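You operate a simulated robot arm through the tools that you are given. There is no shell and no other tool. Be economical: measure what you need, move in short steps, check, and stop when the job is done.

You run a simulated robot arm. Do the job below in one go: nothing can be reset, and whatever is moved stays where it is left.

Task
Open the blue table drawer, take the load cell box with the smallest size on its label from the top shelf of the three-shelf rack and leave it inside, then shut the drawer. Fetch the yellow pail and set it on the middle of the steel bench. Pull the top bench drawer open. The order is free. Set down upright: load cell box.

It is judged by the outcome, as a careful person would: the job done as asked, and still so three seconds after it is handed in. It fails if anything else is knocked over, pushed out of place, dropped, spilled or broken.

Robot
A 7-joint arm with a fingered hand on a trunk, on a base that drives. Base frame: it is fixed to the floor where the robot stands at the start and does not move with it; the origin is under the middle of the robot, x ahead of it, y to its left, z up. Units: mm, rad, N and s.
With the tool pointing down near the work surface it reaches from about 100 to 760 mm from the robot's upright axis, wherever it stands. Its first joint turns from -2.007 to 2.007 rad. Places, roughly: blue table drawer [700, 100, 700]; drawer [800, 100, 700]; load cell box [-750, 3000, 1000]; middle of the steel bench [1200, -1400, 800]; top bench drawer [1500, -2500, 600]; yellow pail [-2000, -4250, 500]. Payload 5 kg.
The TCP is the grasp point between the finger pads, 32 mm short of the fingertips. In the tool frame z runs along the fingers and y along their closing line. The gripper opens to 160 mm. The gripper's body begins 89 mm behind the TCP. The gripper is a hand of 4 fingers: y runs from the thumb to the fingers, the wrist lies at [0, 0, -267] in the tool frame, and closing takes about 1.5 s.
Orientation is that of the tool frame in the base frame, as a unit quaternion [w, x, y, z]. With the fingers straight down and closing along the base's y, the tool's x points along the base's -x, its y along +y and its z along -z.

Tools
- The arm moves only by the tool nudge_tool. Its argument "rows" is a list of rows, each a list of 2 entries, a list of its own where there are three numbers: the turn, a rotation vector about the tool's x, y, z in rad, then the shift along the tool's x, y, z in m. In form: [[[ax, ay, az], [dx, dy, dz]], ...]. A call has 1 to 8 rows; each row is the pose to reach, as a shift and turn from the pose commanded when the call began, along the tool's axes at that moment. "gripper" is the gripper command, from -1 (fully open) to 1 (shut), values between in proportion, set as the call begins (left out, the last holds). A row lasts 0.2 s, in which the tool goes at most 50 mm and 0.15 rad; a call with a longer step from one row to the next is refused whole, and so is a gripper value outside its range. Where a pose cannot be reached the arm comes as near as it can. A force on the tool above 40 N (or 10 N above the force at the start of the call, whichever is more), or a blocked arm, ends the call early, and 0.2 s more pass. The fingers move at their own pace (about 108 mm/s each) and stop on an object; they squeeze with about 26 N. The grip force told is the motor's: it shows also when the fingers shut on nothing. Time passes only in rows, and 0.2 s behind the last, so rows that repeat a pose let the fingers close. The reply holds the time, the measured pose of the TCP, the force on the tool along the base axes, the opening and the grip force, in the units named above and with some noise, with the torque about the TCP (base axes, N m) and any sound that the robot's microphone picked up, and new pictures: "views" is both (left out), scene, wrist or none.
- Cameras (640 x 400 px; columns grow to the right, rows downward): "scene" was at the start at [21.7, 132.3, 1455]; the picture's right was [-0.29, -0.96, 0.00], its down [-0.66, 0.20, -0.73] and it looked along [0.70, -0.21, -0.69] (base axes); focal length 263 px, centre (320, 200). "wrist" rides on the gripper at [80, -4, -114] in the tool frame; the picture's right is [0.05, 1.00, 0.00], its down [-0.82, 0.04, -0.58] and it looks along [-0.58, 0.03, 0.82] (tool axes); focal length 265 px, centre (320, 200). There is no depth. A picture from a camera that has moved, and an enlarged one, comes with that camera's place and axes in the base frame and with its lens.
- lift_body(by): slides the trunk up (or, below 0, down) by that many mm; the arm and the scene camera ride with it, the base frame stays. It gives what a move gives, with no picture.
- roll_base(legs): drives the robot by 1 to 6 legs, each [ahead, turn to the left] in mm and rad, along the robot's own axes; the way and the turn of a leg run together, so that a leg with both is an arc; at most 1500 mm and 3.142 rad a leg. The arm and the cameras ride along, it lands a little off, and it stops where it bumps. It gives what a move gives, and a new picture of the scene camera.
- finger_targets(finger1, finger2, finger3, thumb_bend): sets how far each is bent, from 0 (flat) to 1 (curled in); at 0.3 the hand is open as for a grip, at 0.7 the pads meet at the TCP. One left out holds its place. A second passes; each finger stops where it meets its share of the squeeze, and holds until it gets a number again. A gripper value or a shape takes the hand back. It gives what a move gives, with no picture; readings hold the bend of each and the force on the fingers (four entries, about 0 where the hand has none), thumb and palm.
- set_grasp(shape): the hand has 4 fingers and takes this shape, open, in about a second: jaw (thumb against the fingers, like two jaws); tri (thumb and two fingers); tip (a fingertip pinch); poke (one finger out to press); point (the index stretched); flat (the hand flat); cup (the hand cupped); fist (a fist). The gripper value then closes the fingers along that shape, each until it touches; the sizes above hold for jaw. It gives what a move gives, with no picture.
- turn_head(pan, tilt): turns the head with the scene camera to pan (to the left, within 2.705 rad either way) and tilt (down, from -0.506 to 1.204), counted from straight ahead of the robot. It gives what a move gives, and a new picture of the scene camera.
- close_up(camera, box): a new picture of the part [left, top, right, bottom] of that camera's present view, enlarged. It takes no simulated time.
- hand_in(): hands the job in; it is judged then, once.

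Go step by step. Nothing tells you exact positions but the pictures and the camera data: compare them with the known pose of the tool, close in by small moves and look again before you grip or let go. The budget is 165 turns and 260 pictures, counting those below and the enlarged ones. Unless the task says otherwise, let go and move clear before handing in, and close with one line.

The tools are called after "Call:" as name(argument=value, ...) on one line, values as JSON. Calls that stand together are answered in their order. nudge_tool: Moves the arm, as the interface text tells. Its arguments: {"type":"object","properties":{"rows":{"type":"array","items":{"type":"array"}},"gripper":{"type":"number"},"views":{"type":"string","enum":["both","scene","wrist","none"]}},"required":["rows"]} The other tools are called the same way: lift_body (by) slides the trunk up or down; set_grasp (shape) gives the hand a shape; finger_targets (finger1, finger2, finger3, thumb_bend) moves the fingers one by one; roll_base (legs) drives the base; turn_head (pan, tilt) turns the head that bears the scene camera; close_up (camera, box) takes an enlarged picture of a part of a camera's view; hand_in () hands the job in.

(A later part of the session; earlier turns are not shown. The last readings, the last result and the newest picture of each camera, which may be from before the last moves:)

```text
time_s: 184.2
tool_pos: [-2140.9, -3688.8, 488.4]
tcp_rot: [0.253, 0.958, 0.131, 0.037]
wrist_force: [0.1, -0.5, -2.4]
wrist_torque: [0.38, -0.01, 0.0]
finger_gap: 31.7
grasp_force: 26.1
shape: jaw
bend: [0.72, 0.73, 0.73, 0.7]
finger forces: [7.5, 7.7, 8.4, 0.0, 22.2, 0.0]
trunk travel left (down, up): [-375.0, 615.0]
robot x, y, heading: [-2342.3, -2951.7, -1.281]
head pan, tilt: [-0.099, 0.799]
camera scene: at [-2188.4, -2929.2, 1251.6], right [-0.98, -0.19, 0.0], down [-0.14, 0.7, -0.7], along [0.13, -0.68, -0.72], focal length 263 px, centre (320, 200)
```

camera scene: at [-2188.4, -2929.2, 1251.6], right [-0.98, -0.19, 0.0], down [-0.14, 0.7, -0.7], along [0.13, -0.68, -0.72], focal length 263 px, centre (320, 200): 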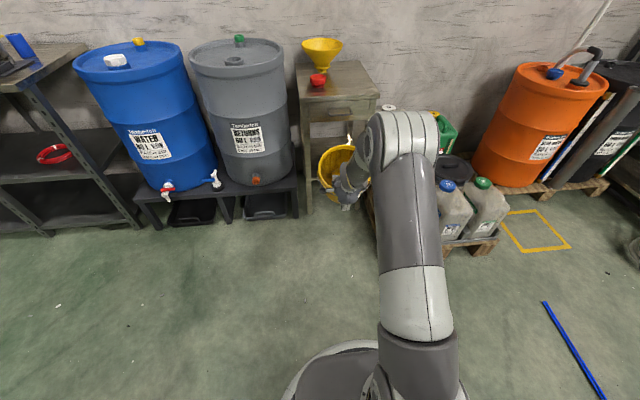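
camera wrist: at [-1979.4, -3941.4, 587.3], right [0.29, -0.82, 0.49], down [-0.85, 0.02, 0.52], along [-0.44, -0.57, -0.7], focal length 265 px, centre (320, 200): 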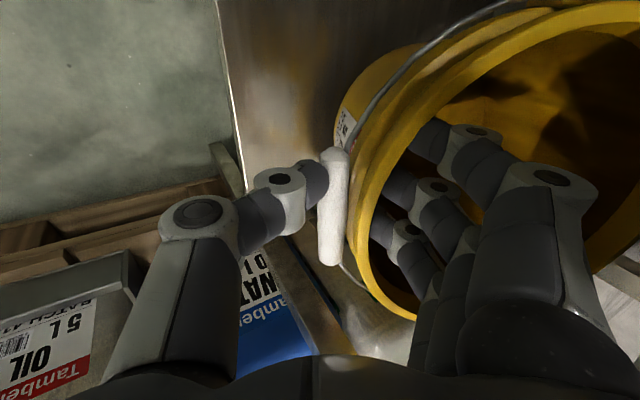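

Pail is out. Backing a bit more, raising the trunk, and turning the hand so the pail comes upright.

Call:
roll_base(legs=[[-150, 0]])

Call:
lift_body(by=400)

Call:
nudge_tool(rows=[[[0.09, 0, 0], [0, 0, 0]], [[0.18, 0, 0], [0, 0, 0]], [[0.27, 0, 0], [0, 0, 0]], [[0.36, 0, 0], [0, 0, 0]], [[0.45, 0, 0], [0, 0, 0]], [[0.52, 0, 0], [0, 0, 0]], [[0.52, 0, 0], [0, 0, 0]]], views="both")

```text
time_s: 185.6
tool_pos: [-2184.4, -3543.6, 490.0]
tcp_rot: [0.254, 0.958, 0.132, 0.036]
wrist_force: [-0.1, -0.8, -1.9]
wrist_torque: [0.34, 0.01, 0.0]
finger_gap: 31.4
grasp_force: 26.0
shape: jaw
bend: [0.72, 0.73, 0.73, 0.7]
finger forces: [7.4, 7.4, 8.4, 0.0, 22.2, 0.0]
trunk travel left (down, up): [-375.0, 615.0]
robot x, y, heading: [-2383.6, -2806.5, -1.284]
head pan, tilt: [-0.099, 0.799]
camera scene: at [-2231.4, -2785.0, 1251.5], right [-0.98, -0.19, 0.0], down [-0.14, 0.7, -0.7], along [0.13, -0.68, -0.72], focal length 263 px, centre (320, 200)
```

scene: 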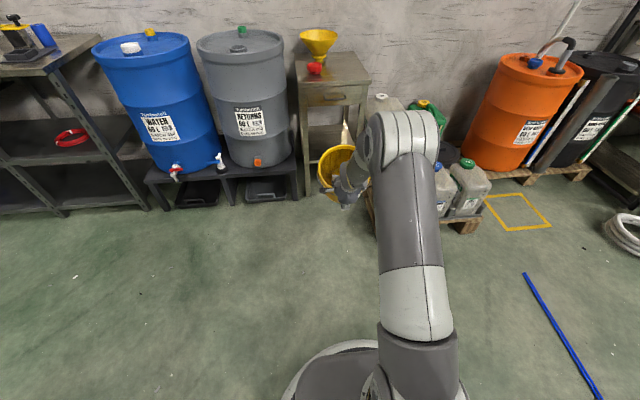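

```text
time_s: 189.4
tool_pos: [-2183.8, -3543.5, 888.9]
tcp_rot: [0.253, 0.958, 0.131, 0.036]
wrist_force: [-0.9, 0.2, -3.4]
wrist_torque: [0.36, 0.04, 0.0]
finger_gap: 31.5
grasp_force: 26.4
shape: jaw
bend: [0.72, 0.73, 0.73, 0.7]
finger forces: [7.3, 7.5, 8.1, 0.1, 21.9, 0.0]
trunk travel left (down, up): [-775.0, 215.0]
robot x, y, heading: [-2384.3, -2808.6, -1.284]
head pan, tilt: [-0.099, 0.799]
```

```text
time_s: 191.0
tool_pos: [-2183.8, -3544.8, 890.6]
tcp_rot: [-0.001, 0.991, 0.136, 0.001]
wrist_force: [-0.8, 0.0, -2.9]
wrist_torque: [0.31, 0.0, 0.01]
finger_gap: 31.3
grasp_force: 25.4
shape: jaw
bend: [0.72, 0.73, 0.73, 0.7]
finger forces: [6.9, 7.2, 8.5, 0.1, 20.2, 0.0]
trunk travel left (down, up): [-775.0, 215.0]
robot x, y, heading: [-2385.0, -2803.3, -1.277]
head pan, tilt: [-0.099, 0.799]
camera scene: at [-2231.5, -2784.9, 1651.5], right [-0.98, -0.19, 0.0], down [-0.14, 0.7, -0.7], along [0.13, -0.68, -0.72], focal length 263 px, centre (320, 200)
camera wrist: at [-2109.1, -3518.2, 1004.6], right [0.32, -0.95, 0.0], down [-0.77, -0.26, 0.58], along [-0.55, -0.18, -0.82], focal length 265 px, centre (320, 200)
```

scene: 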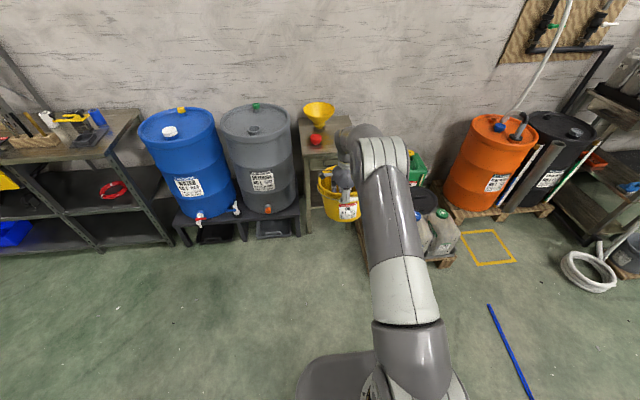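
wrist: 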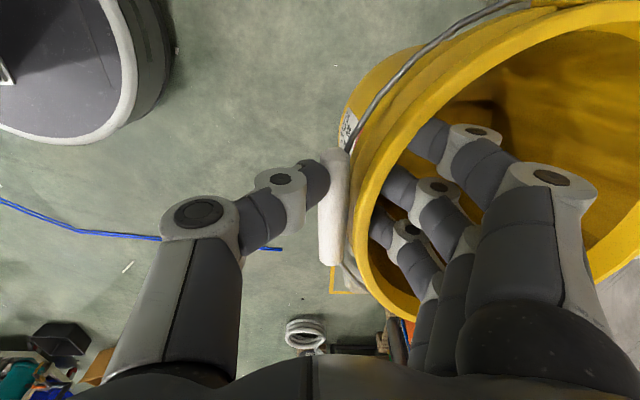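

Call:
close_up(camera="scene", box=[300, 130, 396, 230])

```text
4.00 times, centred on (348, 180) of scene
camera zoom: at [-2231.5, -2784.9, 1651.5], right [-0.98, -0.19, 0.0], down [-0.14, 0.7, -0.7], along [0.13, -0.68, -0.72], focal length 1051 px, centre (208, 280)
```

zoom: 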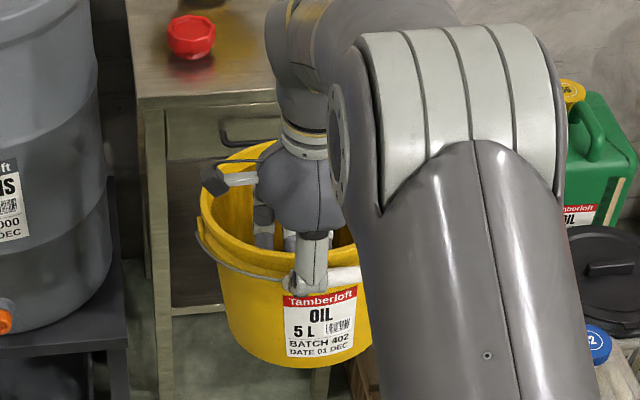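

The pail hangs upright. Retracting the arm, then turning left and driving back up the room toward the bench.

Call:
nudge_tool(rows=[[[0, 0, 0], [0, -0.03, -0.005]], [[0, 0, 0], [0, -0.065, -0.01]], [[0, 0, 0], [0, -0.1, -0.015]], [[0, 0, 0], [0, -0.135, -0.02]], [[0, 0, 0], [0, -0.17, -0.02]], [[0, 0, 0], [0, -0.205, -0.02]], [[0, 0, 0], [0, -0.24, -0.02]], [[0, 0, 0], [0, -0.26, -0.02]]], views="none")

Call:
roll_base(legs=[[0, 1.239], [1000, 0]])

Call:
turn_head(pan=0.2, tilt=0.5)

```text
time_s: 192.8
tool_pos: [-2254.7, -3294.5, 909.2]
tcp_rot: [0.0, 0.991, 0.137, 0.001]
wrist_force: [1.0, -0.3, -2.2]
wrist_torque: [0.28, 0.03, -0.01]
finger_gap: 31.2
grasp_force: 26.5
shape: jaw
bend: [0.72, 0.73, 0.73, 0.7]
finger forces: [6.9, 7.1, 8.2, 0.0, 19.2, 0.1]
trunk travel left (down, up): [-775.0, 215.0]
robot x, y, heading: [-2384.7, -2808.9, -1.283]
head pan, tilt: [-0.099, 0.799]
```

```text
time_s: 201.1
tool_pos: [-878.6, -2882.5, 909.4]
tcp_rot: [-0.001, 0.726, 0.688, 0.0]
wrist_force: [-0.1, -0.1, -3.1]
wrist_torque: [0.1, 0.3, 0.0]
finger_gap: 30.8
grasp_force: 26.5
shape: jaw
bend: [0.72, 0.73, 0.73, 0.7]
finger forces: [6.7, 7.0, 8.2, 0.0, 19.6, 0.1]
trunk travel left (down, up): [-775.0, 215.0]
robot x, y, heading: [-1383.0, -2845.9, -0.035]
head pan, tilt: [-0.099, 0.799]
camera scene: at [-1352.0, -2700.4, 1651.5], right [-0.14, -0.99, 0.0], down [-0.71, 0.1, -0.7], along [0.69, -0.1, -0.72], focal length 263 px, centre (320, 200)
```

scene: 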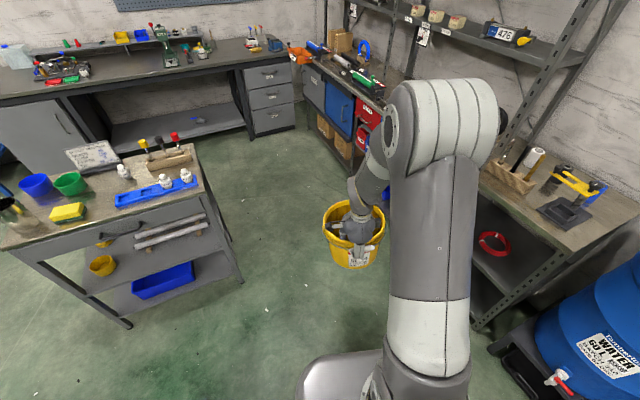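

```text
time_s: 201.9
tool_pos: [-877.9, -2883.0, 910.5]
tcp_rot: [-0.001, 0.726, 0.688, 0.0]
wrist_force: [-0.1, 0.4, -3.2]
wrist_torque: [0.1, 0.27, -0.04]
finger_gap: 30.9
grasp_force: 25.5
shape: jaw
bend: [0.72, 0.73, 0.73, 0.7]
finger forces: [6.7, 7.0, 8.1, 0.0, 19.7, 0.0]
trunk travel left (down, up): [-775.0, 215.0]
robot x, y, heading: [-1381.2, -2848.8, -0.039]
head pan, tilt: [0.201, 0.499]
camera scene: at [-1342.5, -2674.6, 1677.4], right [0.16, -0.99, 0.0], down [-0.47, -0.08, -0.88], along [0.87, 0.14, -0.48], focal length 263 px, centre (320, 200)
```

scene: 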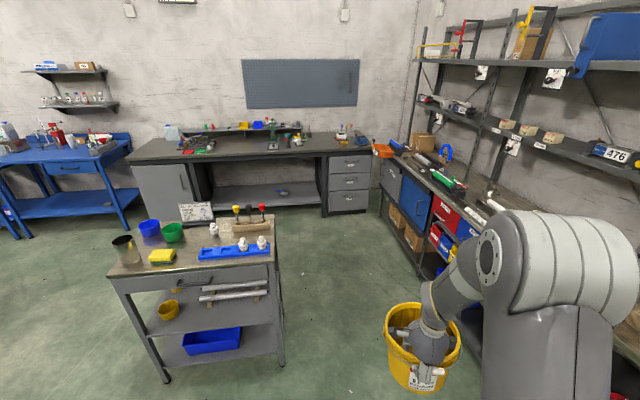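

Clear spot in the middle of the bench lies between the tray and the green press. Continuing past the cart.

Call:
roll_base(legs=[[680, 0], [0, 0.333], [1250, 0]])

Call:
turn_head(pan=0.6, tilt=0.6)

```text
time_s: 212.6
tool_pos: [978.7, -2365.7, 909.5]
tcp_rot: [-0.002, 0.6, 0.8, 0.001]
wrist_force: [-7.5, -0.2, -0.5]
wrist_torque: [-0.07, 0.45, -0.05]
finger_gap: 30.0
grasp_force: 25.9
shape: jaw
bend: [0.72, 0.73, 0.73, 0.7]
finger forces: [6.2, 6.3, 7.4, 0.1, 24.7, 0.0]
trunk travel left (down, up): [-775.0, 215.0]
robot x, y, heading: [495.3, -2497.3, 0.295]
head pan, tilt: [0.201, 0.499]
camera scene: at [472.8, -2322.4, 1677.5], right [0.48, -0.88, 0.0], down [-0.42, -0.23, -0.88], along [0.77, 0.42, -0.48], focal length 263 px, centre (320, 200)
```

scene: 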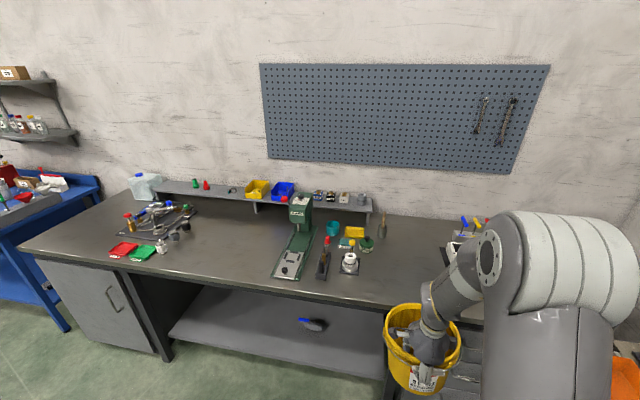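

```text
time_s: 213.4
tool_pos: [979.0, -2364.4, 909.1]
tcp_rot: [-0.002, 0.6, 0.8, 0.0]
wrist_force: [-4.6, -1.6, -2.2]
wrist_torque: [-0.05, 0.4, 0.02]
finger_gap: 30.2
grasp_force: 26.2
shape: jaw
bend: [0.72, 0.73, 0.73, 0.7]
finger forces: [6.5, 6.8, 7.8, 0.0, 22.9, 0.1]
trunk travel left (down, up): [-775.0, 215.0]
robot x, y, heading: [496.0, -2496.5, 0.296]
head pan, tilt: [0.6, 0.6]
camera scene: at [448.2, -2296.8, 1668.4], right [0.78, -0.62, 0.0], down [-0.35, -0.44, -0.83], along [0.51, 0.65, -0.56], focal length 263 px, centre (320, 200)
```

scene: 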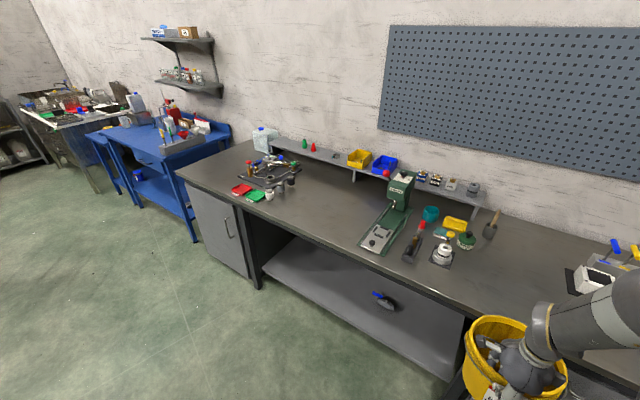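

The readings show ~5–7 N pushing back: the pail is brushing the drawer fronts of the bench. Backing off.

Call:
roll_base(legs=[[-100, 0]])

Call:
nudge_tool(rows=[[[0, 0, 0], [0, 0, 0]]], views="both")

Call:
turn_head(pan=-0.1, tilt=0.8)

```text
time_s: 214.6
tool_pos: [883.2, -2395.1, 911.1]
tcp_rot: [-0.002, 0.599, 0.8, 0.0]
wrist_force: [0.2, -0.7, -1.7]
wrist_torque: [-0.04, 0.26, -0.03]
finger_gap: 30.3
grasp_force: 26.3
shape: jaw
bend: [0.72, 0.73, 0.73, 0.7]
finger forces: [6.9, 7.4, 8.5, 0.1, 20.4, 0.1]
trunk travel left (down, up): [-775.0, 215.0]
robot x, y, heading: [394.6, -2528.9, 0.298]
head pan, tilt: [0.6, 0.6]
camera scene: at [351.5, -2326.6, 1668.4], right [0.78, -0.62, 0.0], down [-0.35, -0.44, -0.83], along [0.51, 0.65, -0.56], focal length 263 px, centre (320, 200)
```

scene: 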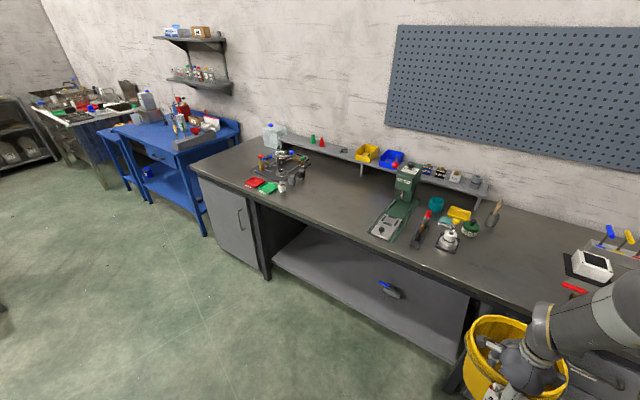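

```text
time_s: 215.0
tool_pos: [884.3, -2393.5, 908.1]
tcp_rot: [-0.002, 0.6, 0.8, 0.0]
wrist_force: [0.0, -0.4, -2.5]
wrist_torque: [-0.01, 0.26, 0.02]
finger_gap: 30.3
grasp_force: 26.2
shape: jaw
bend: [0.72, 0.73, 0.73, 0.7]
finger forces: [6.9, 7.4, 8.6, 0.1, 20.3, 0.0]
trunk travel left (down, up): [-775.0, 215.0]
robot x, y, heading: [401.2, -2529.3, 0.298]
head pan, tilt: [0.6, 0.6]
camera scene: at [352.9, -2326.2, 1668.4], right [0.78, -0.62, 0.0], down [-0.35, -0.44, -0.83], along [0.51, 0.65, -0.56], focal length 263 px, centre (320, 200)
camera wrist: at [857.6, -2318.2, 1024.1], right [0.94, 0.33, 0.0], down [0.27, -0.77, 0.58], along [0.19, -0.54, -0.82], focal length 265 px, centre (320, 200)
```

scene: 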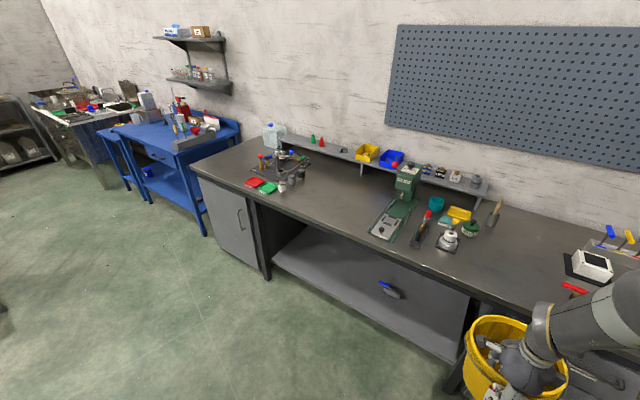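
wrist: 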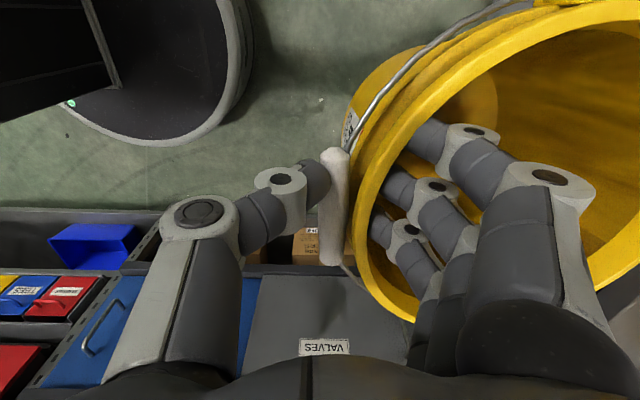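

```text
time_s: 216.1
tool_pos: [884.9, -2394.5, 909.5]
tcp_rot: [-0.002, 0.601, 0.8, 0.0]
wrist_force: [-0.8, 0.1, -2.8]
wrist_torque: [0.01, 0.31, 0.01]
finger_gap: 30.0
grasp_force: 26.4
shape: jaw
bend: [0.72, 0.73, 0.73, 0.7]
finger forces: [6.8, 7.4, 8.7, 0.0, 20.4, 0.1]
trunk travel left (down, up): [-775.0, 215.0]
robot x, y, heading: [398.8, -2526.6, 0.295]
head pan, tilt: [-0.099, 0.799]
camera scene: at [377.3, -2379.3, 1651.5], right [0.2, -0.98, 0.0], down [-0.7, -0.14, -0.7], along [0.68, 0.14, -0.72], focal length 263 px, centre (320, 200)
```

scene: 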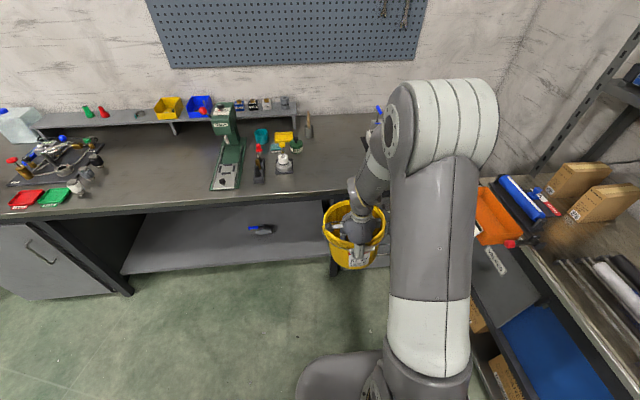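

I'll raise the trunk so the pail clears the bench, then turn left, drive along the bench and face its middle.

Call:
lift_body(by=200)

Call:
roll_base(legs=[[60, 0], [0, 1.571], [840, 0], [0, -1.571]])

Call:
turn_head(pan=0.0, tilt=0.7)

```text
time_s: 218.2
tool_pos: [884.4, -2395.8, 1109.6]
tcp_rot: [-0.003, 0.601, 0.8, -0.001]
wrist_force: [0.0, 0.4, -2.6]
wrist_torque: [0.01, 0.31, 0.0]
finger_gap: 30.3
grasp_force: 25.9
shape: jaw
bend: [0.72, 0.73, 0.73, 0.7]
finger forces: [6.9, 7.3, 8.4, 0.1, 20.2, 0.0]
trunk travel left (down, up): [-975.0, 15.0]
robot x, y, heading: [401.6, -2524.1, 0.3]
head pan, tilt: [-0.099, 0.799]
```

```text
time_s: 230.9
tool_pos: [705.7, -1570.2, 1108.8]
tcp_rot: [-0.002, 0.604, 0.797, 0.001]
wrist_force: [0.6, -0.1, -2.3]
wrist_torque: [0.0, 0.27, -0.01]
finger_gap: 30.2
grasp_force: 25.3
shape: jaw
bend: [0.72, 0.73, 0.73, 0.7]
finger forces: [6.4, 6.9, 8.1, 0.1, 19.2, 0.0]
trunk travel left (down, up): [-975.0, 15.0]
robot x, y, heading: [220.2, -1700.9, 0.289]
head pan, tilt: [-0.099, 0.799]
camera scene: at [198.1, -1552.2, 1851.5], right [0.19, -0.98, 0.0], down [-0.7, -0.14, -0.7], along [0.68, 0.13, -0.72], focal length 263 px, centre (320, 200)
```

scene: 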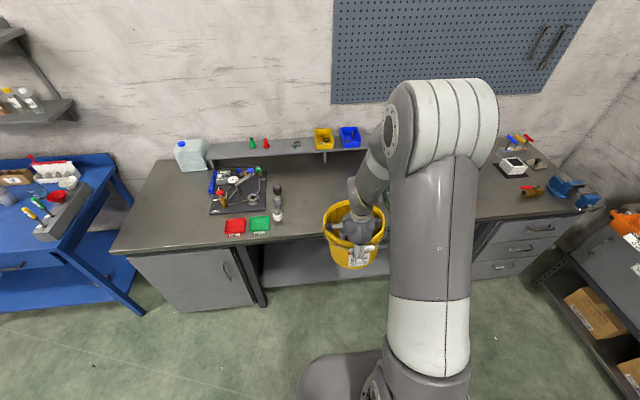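

```text
time_s: 231.6
tool_pos: [705.9, -1569.8, 1109.4]
tcp_rot: [-0.003, 0.604, 0.797, 0.0]
wrist_force: [-0.4, -0.1, -3.2]
wrist_torque: [-0.03, 0.27, 0.0]
finger_gap: 30.1
grasp_force: 26.4
shape: jaw
bend: [0.72, 0.73, 0.73, 0.7]
finger forces: [6.4, 6.9, 8.1, 0.1, 19.2, 0.1]
trunk travel left (down, up): [-975.0, 15.0]
robot x, y, heading: [215.5, -1701.6, 0.29]
head pan, tilt: [0.0, 0.7]
camera scene: at [200.2, -1542.9, 1859.7], right [0.29, -0.96, 0.0], down [-0.62, -0.18, -0.76], along [0.73, 0.22, -0.64], focal length 263 px, centre (320, 200)
```

scene: 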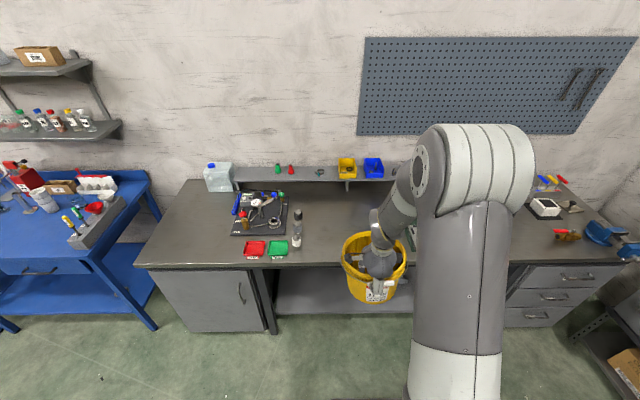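

The clear middle of the bench is around l≈-1700. Driving forward with the pail held high over it.

Call:
roll_base(legs=[[360, 0]])

Call:
nudge_tool(rows=[[[0, 0, 0], [0, 0.03, 0]], [[0, 0, 0], [0, 0.06, 0.0]], [[0, 0, 0], [0, 0.09, 0.0]], [[0, 0, 0], [0, 0.09, 0.0]]], views="both")

```text
time_s: 233.9
tool_pos: [1050.7, -1467.5, 1109.0]
tcp_rot: [-0.003, 0.603, 0.798, -0.001]
wrist_force: [-0.2, 0.5, -2.7]
wrist_torque: [0.0, 0.34, -0.03]
finger_gap: 29.7
grasp_force: 26.2
shape: jaw
bend: [0.72, 0.73, 0.73, 0.7]
finger forces: [6.4, 7.0, 8.2, 0.0, 19.3, 0.0]
trunk travel left (down, up): [-975.0, 15.0]
robot x, y, heading: [562.6, -1596.5, 0.291]
head pan, tilt: [0.0, 0.7]
camera scene: at [546.8, -1439.2, 1859.7], right [0.29, -0.96, 0.0], down [-0.62, -0.19, -0.76], along [0.73, 0.22, -0.64], focal length 263 px, centre (320, 200)
```

scene: 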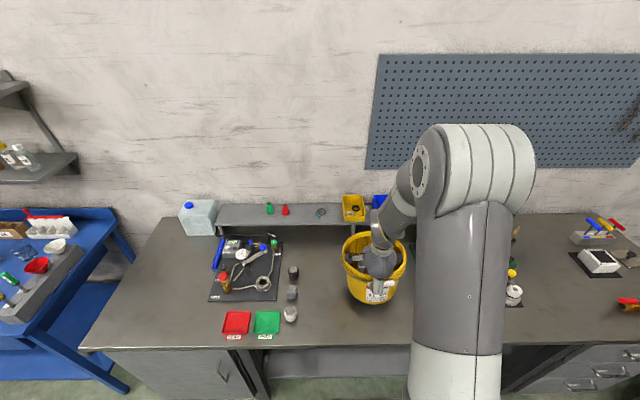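

```text
time_s: 234.9
tool_pos: [1135.8, -1441.9, 1110.1]
tcp_rot: [-0.002, 0.603, 0.798, 0.0]
wrist_force: [-0.6, -0.9, -1.9]
wrist_torque: [0.01, 0.25, -0.03]
finger_gap: 30.0
grasp_force: 26.5
shape: jaw
bend: [0.72, 0.73, 0.73, 0.7]
finger forces: [6.7, 7.1, 8.4, 0.0, 19.7, 0.0]
trunk travel left (down, up): [-975.0, 15.0]
robot x, y, heading: [561.4, -1595.9, 0.288]
head pan, tilt: [0.0, 0.7]
camera scene: at [544.4, -1439.9, 1859.8], right [0.29, -0.96, 0.0], down [-0.62, -0.19, -0.77], along [0.73, 0.22, -0.64], focal length 263 px, centre (320, 200)
camera wrist: at [1109.9, -1366.4, 1224.4], right [0.95, 0.32, 0.0], down [0.26, -0.77, 0.57], along [0.18, -0.55, -0.82], focal length 265 px, centre (320, 200)
```

scene: 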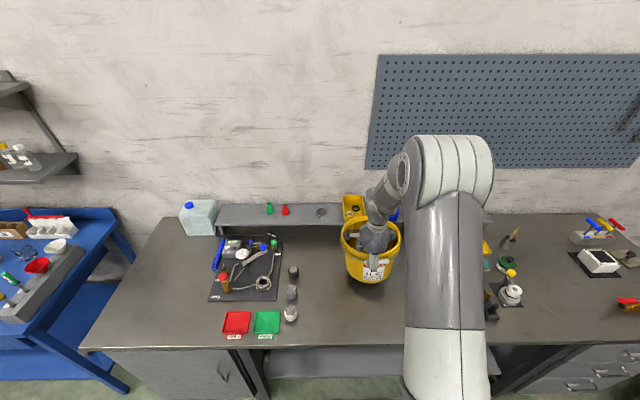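
wrist: 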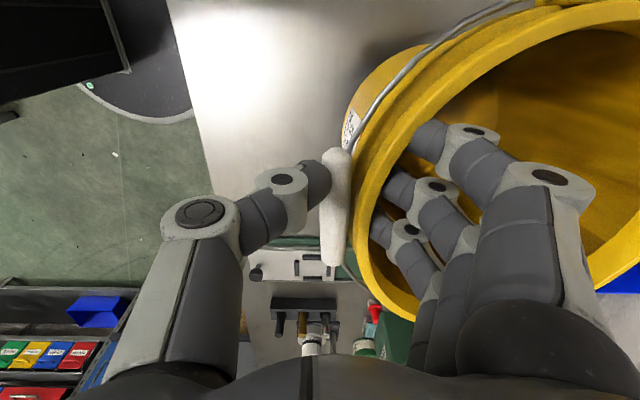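

Bench top is z≈822, spanning f 498–1182 and l -662…-3111; press edge at l≈-2010. I'll centre the pail at about f=800, l=-1785 and check its level.

Call:
nudge_tool(rows=[[[0, 0, 0], [-0.03, 0.012, 0]], [[0, 0, 0], [-0.06, 0.025, 0.0]], [[0, 0, 0], [-0.076, 0.036, 0.02]], [[0, 0, 0], [-0.076, 0.036, 0.05]], [[0, 0, 0], [-0.076, 0.036, 0.08]], [[0, 0, 0], [-0.076, 0.036, 0.08]]], views="scene")

Call:
close_up(camera="scene", box=[320, 190, 480, 310])

```text
time_s: 236.3
tool_pos: [1191.1, -1508.0, 1031.3]
tcp_rot: [-0.001, 0.603, 0.798, 0.002]
wrist_force: [-3.8, -3.0, 27.5]
wrist_torque: [0.05, -0.8, 0.0]
finger_gap: 28.9
grasp_force: 25.9
shape: jaw
bend: [0.73, 0.75, 0.75, 0.69]
finger forces: [7.9, 9.8, 11.9, 0.0, 23.1, 0.0]
trunk travel left (down, up): [-975.0, 15.0]
robot x, y, heading: [562.9, -1598.7, 0.296]
head pan, tilt: [0.0, 0.7]
camera scene: at [541.7, -1440.2, 1860.1], right [0.29, -0.96, 0.0], down [-0.62, -0.18, -0.77], along [0.73, 0.22, -0.64], focal length 263 px, centre (320, 200)
```

scene: 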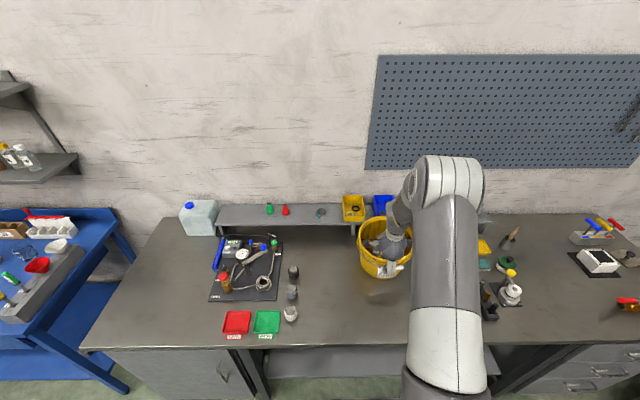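

```text
3.33 times, centred on (400, 250) of scene
camera zoom: at [541.7, -1440.2, 1860.1], right [0.29, -0.96, 0.0], down [-0.62, -0.18, -0.77], along [0.73, 0.22, -0.64], focal length 876 px, centre (53, 33)
```

zoom: 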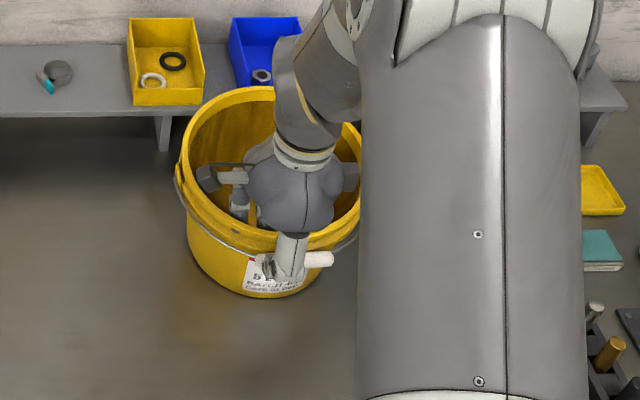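

Contact came earlier than expected: the bench top is really at z≈890, and the pail now stands on it at f≈798, l≈-1788, right at mid-depth. Easing the pressure off before letting go.

Call:
nudge_tool(rows=[[[0, 0, 0], [0, 0, -0.005]], [[0, 0, 0], [0, 0, -0.005]]], views="wrist")

```text
time_s: 236.9
tool_pos: [1190.8, -1506.3, 1033.3]
tcp_rot: [-0.002, 0.603, 0.798, 0.0]
wrist_force: [-1.1, -1.3, 8.4]
wrist_torque: [-0.12, -0.2, -0.06]
finger_gap: 29.2
grasp_force: 26.1
shape: jaw
bend: [0.73, 0.74, 0.75, 0.69]
finger forces: [6.6, 7.8, 9.5, 0.1, 18.2, 0.0]
trunk travel left (down, up): [-975.0, 15.0]
robot x, y, heading: [566.9, -1596.7, 0.292]
head pan, tilt: [0.0, 0.7]
camera wrist: at [1165.1, -1429.7, 1147.8], right [0.95, 0.32, 0.0], down [0.27, -0.77, 0.57], along [0.18, -0.54, -0.82], focal length 265 px, centre (320, 200)
```

wrist: 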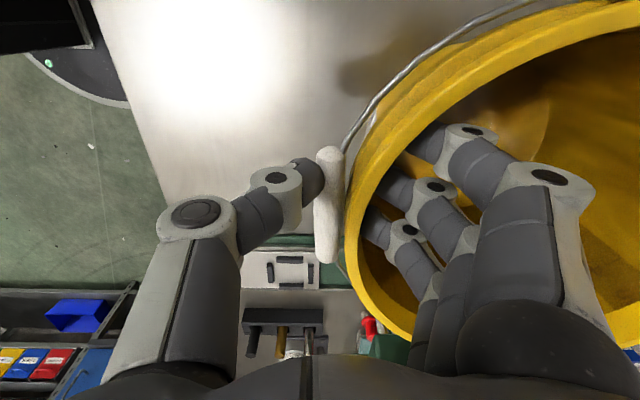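

Light contact. Opening the fingers.

Call:
nudge_tool(rows=[[[0, 0, 0], [0, 0, 0]], [[0, 0, 0], [0, 0, 0]], [[0, 0, 0], [0, 0, 0]], [[0, 0, 0], [0, 0, 0]], [[0, 0, 0], [0, 0, 0]]], gripper=-0.2, views="wrist")

```text
time_s: 238.1
tool_pos: [1191.6, -1506.1, 1033.4]
tcp_rot: [-0.002, 0.604, 0.797, 0.0]
wrist_force: [0.6, 0.0, 0.4]
wrist_torque: [0.01, -0.02, -0.04]
finger_gap: 95.9
grasp_force: 0.0
shape: jaw
bend: [0.71, 0.71, 0.71, 0.69]
finger forces: [0.9, 0.0, 0.0, 0.0, 0.0, 0.1]
trunk travel left (down, up): [-975.0, 15.0]
robot x, y, heading: [560.8, -1593.4, 0.292]
head pan, tilt: [0.0, 0.7]
camera wrist: at [1166.2, -1429.5, 1148.1], right [0.95, 0.32, 0.0], down [0.26, -0.77, 0.57], along [0.18, -0.55, -0.82], focal length 265 px, centre (320, 200)
```

wrist: 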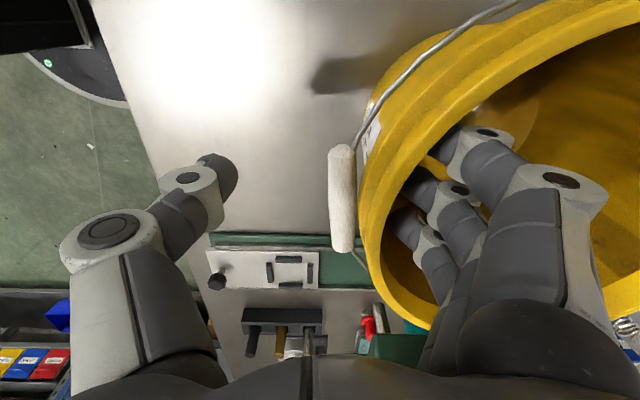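

Released. Shifting fingers slightly away from the wall, then rising.

Call:
nudge_tool(rows=[[[0, 0, 0], [-0.006, 0.012, 0]], [[0, 0, 0], [-0.006, 0.012, -0.02]], [[0, 0, 0], [-0.006, 0.012, -0.05]], [[0, 0, 0], [-0.006, 0.012, -0.09]], [[0, 0, 0], [-0.006, 0.012, -0.13]]], views="both")

```text
time_s: 239.3
tool_pos: [1203.8, -1508.5, 1162.3]
tcp_rot: [-0.002, 0.602, 0.798, 0.0]
wrist_force: [-0.4, -0.6, 1.1]
wrist_torque: [-0.02, -0.05, -0.04]
finger_gap: 96.0
grasp_force: 0.1
shape: jaw
bend: [0.71, 0.71, 0.71, 0.69]
finger forces: [0.0, 0.0, 0.1, 0.1, 0.0, 0.1]
trunk travel left (down, up): [-975.0, 15.0]
robot x, y, heading: [562.4, -1595.6, 0.294]
head pan, tilt: [0.0, 0.7]
camera scene: at [544.4, -1439.9, 1859.7], right [0.29, -0.96, 0.0], down [-0.62, -0.19, -0.77], along [0.73, 0.22, -0.64], focal length 263 px, centre (320, 200)
camera wrist: at [1178.7, -1432.3, 1278.0], right [0.95, 0.32, 0.0], down [0.27, -0.77, 0.58], along [0.18, -0.54, -0.82], focal length 265 px, centre (320, 200)
```

scene: 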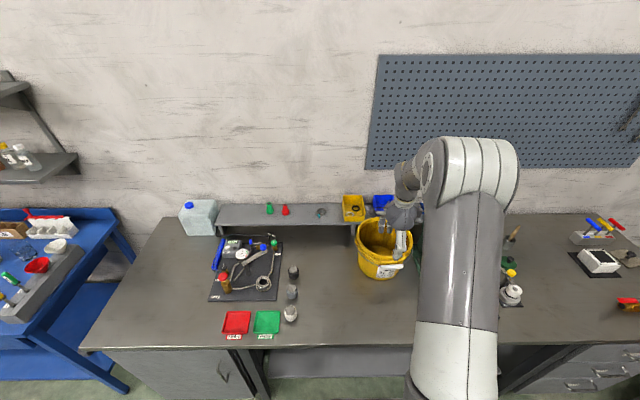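
wrist: 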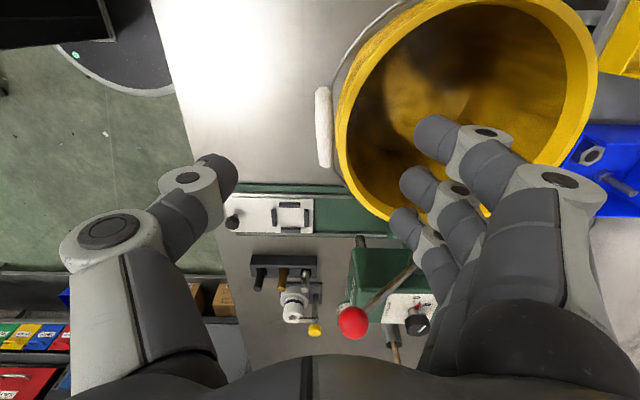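

The pail stands level on the bench. Retracting the arm straight back.

Call:
nudge_tool(rows=[[[0, 0, 0], [0, -0.03, -0.01]], [[0, 0, 0], [0, -0.07, -0.01]], [[0, 0, 0], [0, -0.11, -0.01]], [[0, 0, 0], [0, -0.15, -0.01]], [[0, 0, 0], [0, -0.19, -0.01]], [[0, 0, 0], [0, -0.23, -0.01]], [[0, 0, 0], [0, -0.26, -0.01]]], views="none")

Call:
roll_base(legs=[[-380, 0]])

Call:
turn_head(pan=-0.7, tilt=0.6)

```text
time_s: 240.9
tool_pos: [954.3, -1581.3, 1174.6]
tcp_rot: [-0.001, 0.603, 0.797, 0.0]
wrist_force: [-0.9, -0.3, 0.6]
wrist_torque: [0.0, -0.02, 0.03]
finger_gap: 95.8
grasp_force: 0.0
shape: jaw
bend: [0.71, 0.71, 0.71, 0.69]
finger forces: [0.0, 0.0, 0.0, 0.1, 0.0, 0.0]
trunk travel left (down, up): [-975.0, 15.0]
robot x, y, heading: [565.0, -1597.2, 0.297]
head pan, tilt: [0.0, 0.7]
```

```text
time_s: 243.3
tool_pos: [589.5, -1688.7, 1174.7]
tcp_rot: [-0.003, 0.602, 0.798, 0.001]
wrist_force: [-0.1, -0.4, 0.1]
wrist_torque: [0.02, -0.03, -0.01]
finger_gap: 96.0
grasp_force: 0.0
shape: jaw
bend: [0.71, 0.71, 0.71, 0.69]
finger forces: [0.1, 0.0, 0.0, 0.1, 0.1, 0.0]
trunk travel left (down, up): [-975.0, 15.0]
robot x, y, heading: [198.8, -1705.0, 0.293]
head pan, tilt: [0.0, 0.7]
camera scene: at [178.1, -1550.2, 1859.8], right [0.29, -0.96, 0.0], down [-0.62, -0.19, -0.77], along [0.73, 0.22, -0.64], focal length 263 px, centre (320, 200)
```

scene: 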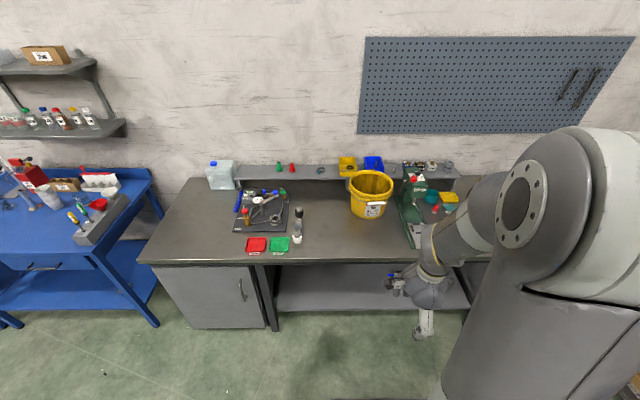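

```text
time_s: 244.4
tool_pos: [589.4, -1688.1, 1173.5]
tcp_rot: [-0.001, 0.602, 0.798, 0.0]
wrist_force: [-0.9, -0.4, 0.7]
wrist_torque: [0.03, 0.0, 0.03]
finger_gap: 96.0
grasp_force: 0.0
shape: jaw
bend: [0.71, 0.71, 0.71, 0.69]
finger forces: [0.1, 0.0, 0.1, 0.0, 0.0, 0.1]
trunk travel left (down, up): [-975.0, 15.0]
robot x, y, heading: [198.1, -1706.4, 0.293]
head pan, tilt: [-0.7, 0.6]
camera scene: at [179.2, -1609.2, 1868.4], right [-0.39, -0.92, 0.0], down [-0.52, 0.22, -0.82], along [0.76, -0.33, -0.57], focal length 263 px, centre (320, 200)
```

scene: 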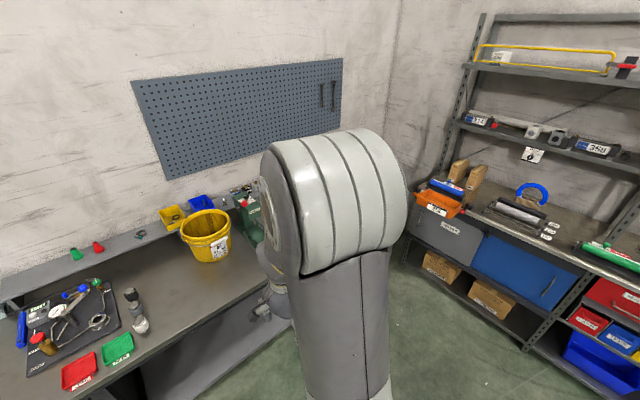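

The pail sits well. Now to the bench drawers at the right end (top handle near (1315,-2584,~690)): I reverse along the bench and face them, lowering the trunk.

Call:
lift_body(by=-250)

Call:
roll_base(legs=[[0, 1.571], [-1000, 0], [0, -1.571]])

Call:
turn_head(pan=-0.1, tilt=0.6)

```text
time_s: 246.9
tool_pos: [589.0, -1688.1, 924.2]
tcp_rot: [-0.002, 0.602, 0.798, 0.0]
wrist_force: [0.7, -0.1, -0.1]
wrist_torque: [0.02, 0.01, 0.0]
finger_gap: 96.1
grasp_force: 0.1
shape: jaw
bend: [0.71, 0.71, 0.71, 0.69]
finger forces: [0.0, 0.0, 0.1, 0.1, 0.1, 0.0]
trunk travel left (down, up): [-725.0, 265.0]
robot x, y, heading: [197.9, -1705.2, 0.293]
head pan, tilt: [-0.7, 0.6]
```

```text
time_s: 259.8
tool_pos: [875.1, -2654.5, 924.8]
tcp_rot: [-0.001, 0.602, 0.798, 0.0]
wrist_force: [-0.1, -0.8, -0.8]
wrist_torque: [-0.01, 0.0, 0.01]
finger_gap: 95.9
grasp_force: 0.0
shape: jaw
bend: [0.71, 0.71, 0.71, 0.69]
finger forces: [0.0, 0.1, 0.0, 0.0, 0.0, 0.1]
trunk travel left (down, up): [-725.0, 265.0]
robot x, y, heading: [481.1, -2670.2, 0.296]
head pan, tilt: [-0.7, 0.6]
camera scene: at [466.0, -2575.8, 1618.4], right [-0.39, -0.92, 0.0], down [-0.52, 0.22, -0.83], along [0.76, -0.33, -0.56], focal length 263 px, centre (320, 200)
```

scene: 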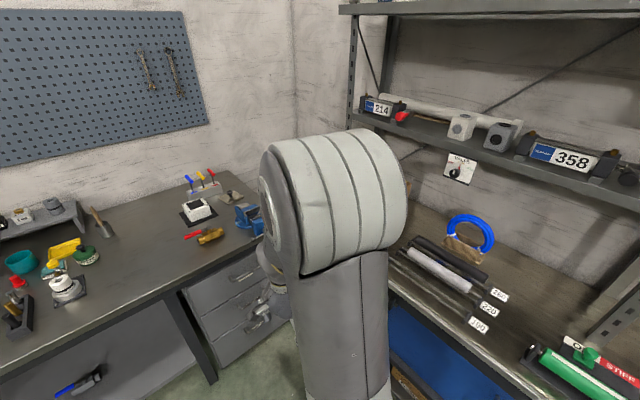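

```text
time_s: 260.8
tool_pos: [876.7, -2654.2, 923.8]
tcp_rot: [-0.002, 0.602, 0.798, 0.0]
wrist_force: [-0.1, -0.2, 0.5]
wrist_torque: [0.01, -0.02, 0.0]
finger_gap: 95.7
grasp_force: 0.1
shape: jaw
bend: [0.71, 0.71, 0.71, 0.69]
finger forces: [0.1, 0.0, 0.1, 0.0, 0.1, 0.0]
trunk travel left (down, up): [-725.0, 265.0]
robot x, y, heading: [484.8, -2673.3, 0.294]
head pan, tilt: [-0.099, 0.6]
camera scene: at [471.5, -2523.7, 1618.4], right [0.19, -0.98, 0.0], down [-0.55, -0.11, -0.83], along [0.81, 0.16, -0.56], focal length 263 px, centre (320, 200)
```

scene: 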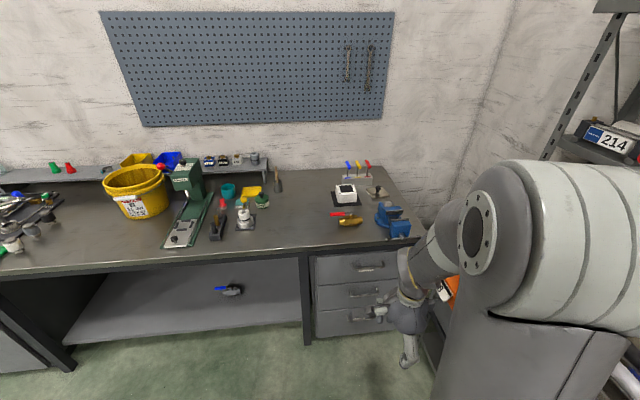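

The drawer stack is just ahead-right; top handle about l≈-2845, z≈740. Setting up the same hand pose that worked on the blue drawer.

Call:
lift_body(by=-150)

Call:
roll_base(legs=[[40, 0]])

Call:
nudge_tool(rows=[[[0, 0, 0], [-0.006, 0.02, -0.03]], [[0, 0, 0], [-0.012, 0.045, -0.06]], [[0, 0, 0], [-0.02, 0.07, -0.09]], [[0, 0, 0], [-0.027, 0.1, -0.12]], [[0, 0, 0], [-0.034, 0.13, -0.15]], [[0, 0, 0], [-0.04, 0.16, -0.18]], [[0, 0, 0], [-0.046, 0.19, -0.19]], [[0, 0, 0], [-0.05, 0.215, -0.19]]], views="wrist")

```text
time_s: 262.5
tool_pos: [875.3, -2654.0, 774.0]
tcp_rot: [-0.002, 0.602, 0.799, 0.0]
wrist_force: [-0.8, 0.4, -0.4]
wrist_torque: [0.04, -0.01, 0.05]
finger_gap: 95.9
grasp_force: 0.0
shape: jaw
bend: [0.71, 0.71, 0.71, 0.69]
finger forces: [0.0, 0.0, 0.1, 0.0, 0.0, 0.0]
trunk travel left (down, up): [-575.0, 415.0]
robot x, y, heading: [486.1, -2670.9, 0.294]
head pan, tilt: [-0.099, 0.6]
```

```text
time_s: 263.4
tool_pos: [915.9, -2642.9, 772.5]
tcp_rot: [-0.003, 0.602, 0.799, -0.001]
wrist_force: [0.5, 0.4, 0.1]
wrist_torque: [0.02, 0.02, -0.03]
finger_gap: 95.9
grasp_force: 0.0
shape: jaw
bend: [0.71, 0.71, 0.71, 0.69]
finger forces: [0.1, 0.0, 0.1, 0.1, 0.1, 0.0]
trunk travel left (down, up): [-575.0, 415.0]
robot x, y, heading: [520.4, -2662.6, 0.291]
head pan, tilt: [-0.099, 0.6]
camera scene: at [510.5, -2511.8, 1468.4], right [0.19, -0.98, 0.0], down [-0.55, -0.11, -0.82], along [0.81, 0.16, -0.57], focal length 263 px, centre (320, 200)
```

scene: 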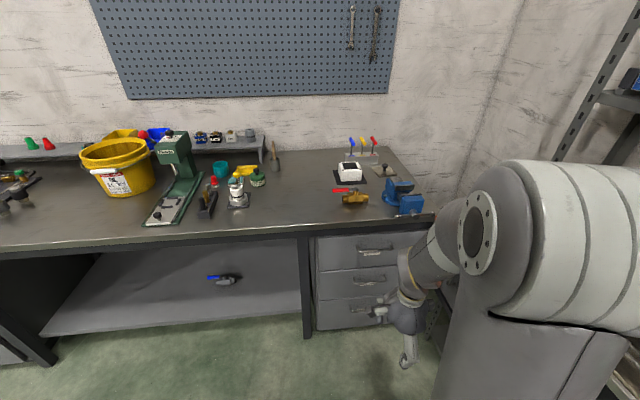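

```text
time_s: 265.2
tool_pos: [1136.8, -2631.5, 962.9]
tcp_rot: [-0.003, 0.602, 0.799, -0.001]
wrist_force: [0.5, 1.3, -0.2]
wrist_torque: [0.03, 0.0, -0.01]
finger_gap: 95.5
grasp_force: 0.1
shape: jaw
bend: [0.71, 0.71, 0.71, 0.69]
finger forces: [0.0, 0.0, 0.0, 0.1, 0.0, 0.0]
trunk travel left (down, up): [-575.0, 415.0]
robot x, y, heading: [525.3, -2660.5, 0.291]
head pan, tilt: [-0.099, 0.6]
camera wrist: at [1110.4, -2555.2, 1078.0], right [0.95, 0.33, 0.0], down [0.27, -0.77, 0.57], along [0.18, -0.54, -0.82], focal length 265 px, centre (320, 200)
```

wrist: 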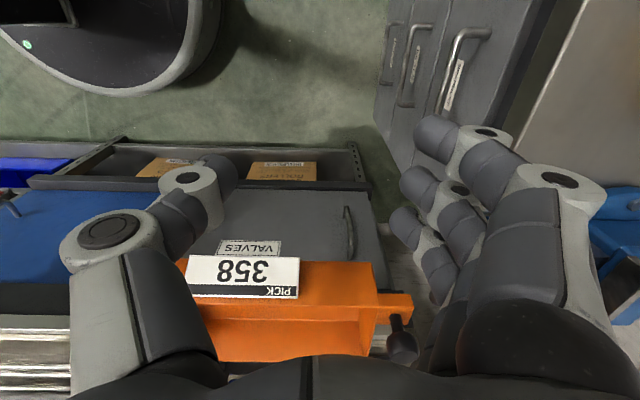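

Handle estimated at f≈521, z≈673, l≈-2840. Tilting the hand up to level.

Call:
nudge_tool(rows=[[[-0.15, 0, 0], [0, 0, 0]], [[-0.3, 0, 0], [0, 0, 0]], [[-0.45, 0, 0], [0, 0, 0]], [[-0.6, 0, 0], [0, 0, 0]], [[-0.75, 0, 0], [0, 0, 0]], [[-0.9, 0, 0], [0, 0, 0]], [[-1.05, 0, 0], [0, 0, 0]], [[-1.2, 0, 0], [0, 0, 0]]], gripper=0.3, views="wrist")

```text
time_s: 267.0
tool_pos: [1132.3, -2626.6, 960.5]
tcp_rot: [0.329, 0.494, 0.666, 0.452]
wrist_force: [2.6, -3.8, 2.7]
wrist_torque: [0.15, 0.3, 0.37]
finger_gap: 56.3
grasp_force: 0.0
shape: jaw
bend: [0.73, 0.73, 0.73, 0.7]
finger forces: [0.1, 0.0, 0.0, 0.1, 0.0, 0.0]
trunk travel left (down, up): [-575.0, 415.0]
robot x, y, heading: [526.2, -2658.4, 0.295]
head pan, tilt: [-0.099, 0.6]
camera wrist: at [1006.7, -2581.4, 1000.6], right [0.34, 0.15, 0.93], down [-0.25, -0.94, 0.25], along [0.9, -0.32, -0.28], focal length 265 px, centre (320, 200)
```

wrist: 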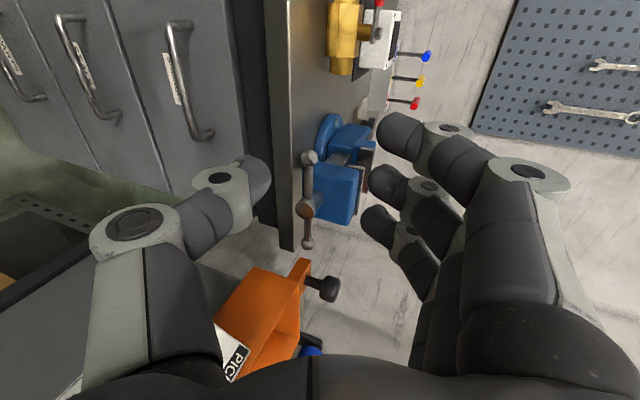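

Refined handle: f≈525, l≈-2838, z≈664. Lowering the trunk 100 mm and moving to 95 mm in front of it.

Call:
lift_body(by=-100)

Call:
nudge_tool(rows=[[[-0.03, 0, 0], [0.0, -0.024, 0.028]], [[-0.06, 0, 0], [0.0, -0.048, 0.057]], [[-0.1, 0, 0], [0.002, -0.072, 0.086]], [[-0.13, 0, 0], [0.003, -0.096, 0.115]], [[-0.17, 0, 0], [0.004, -0.12, 0.143]], [[-0.2, 0, 0], [0.004, -0.144, 0.172]], [[-0.2, 0, 0], [0.004, -0.144, 0.172]], [[-0.2, 0, 0], [0.004, -0.144, 0.172]]], views="both")

```text
time_s: 268.4
tool_pos: [1134.9, -2631.3, 863.3]
tcp_rot: [0.338, 0.498, 0.659, 0.451]
wrist_force: [0.0, 1.0, -0.6]
wrist_torque: [-0.03, 0.04, 0.0]
finger_gap: 56.2
grasp_force: 0.2
shape: jaw
bend: [0.73, 0.73, 0.73, 0.7]
finger forces: [0.0, 0.0, 0.1, 0.1, 0.0, 0.0]
trunk travel left (down, up): [-475.0, 515.0]
robot x, y, heading: [525.4, -2664.2, 0.294]
head pan, tilt: [-0.099, 0.6]
```

```text
time_s: 270.1
tool_pos: [1239.2, -2597.5, 668.0]
tcp_rot: [0.387, 0.462, 0.611, 0.514]
wrist_force: [-0.2, 0.3, -0.2]
wrist_torque: [0.01, 0.01, 0.0]
finger_gap: 56.3
grasp_force: 0.0
shape: jaw
bend: [0.73, 0.73, 0.73, 0.7]
finger forces: [0.0, 0.0, 0.0, 0.0, 0.1, 0.0]
trunk travel left (down, up): [-475.0, 515.0]
robot x, y, heading: [522.3, -2661.8, 0.294]
head pan, tilt: [-0.099, 0.6]
camera scene: at [510.2, -2511.8, 1368.4], right [0.19, -0.98, 0.0], down [-0.55, -0.11, -0.83], along [0.81, 0.16, -0.56], focal length 263 px, centre (320, 200)
camera wrist: at [1107.5, -2550.9, 683.2], right [0.15, 0.09, 0.98], down [-0.31, -0.94, 0.14], along [0.94, -0.33, -0.11], focal length 265 px, centre (320, 200)
```

scene: 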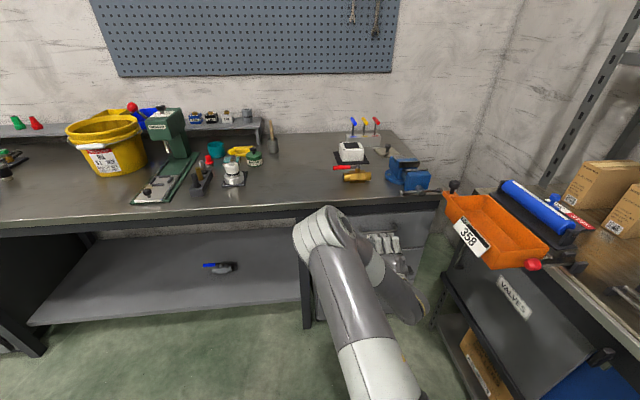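
wrist: 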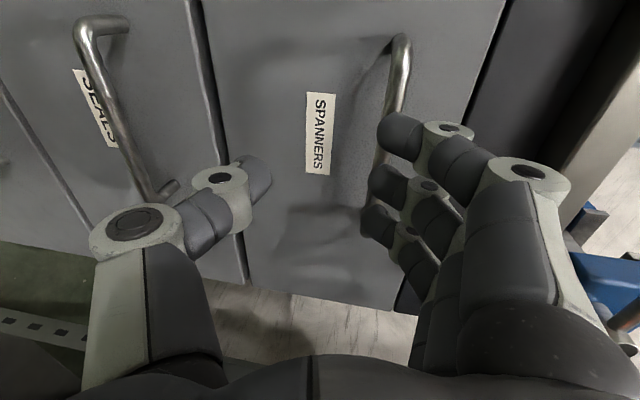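

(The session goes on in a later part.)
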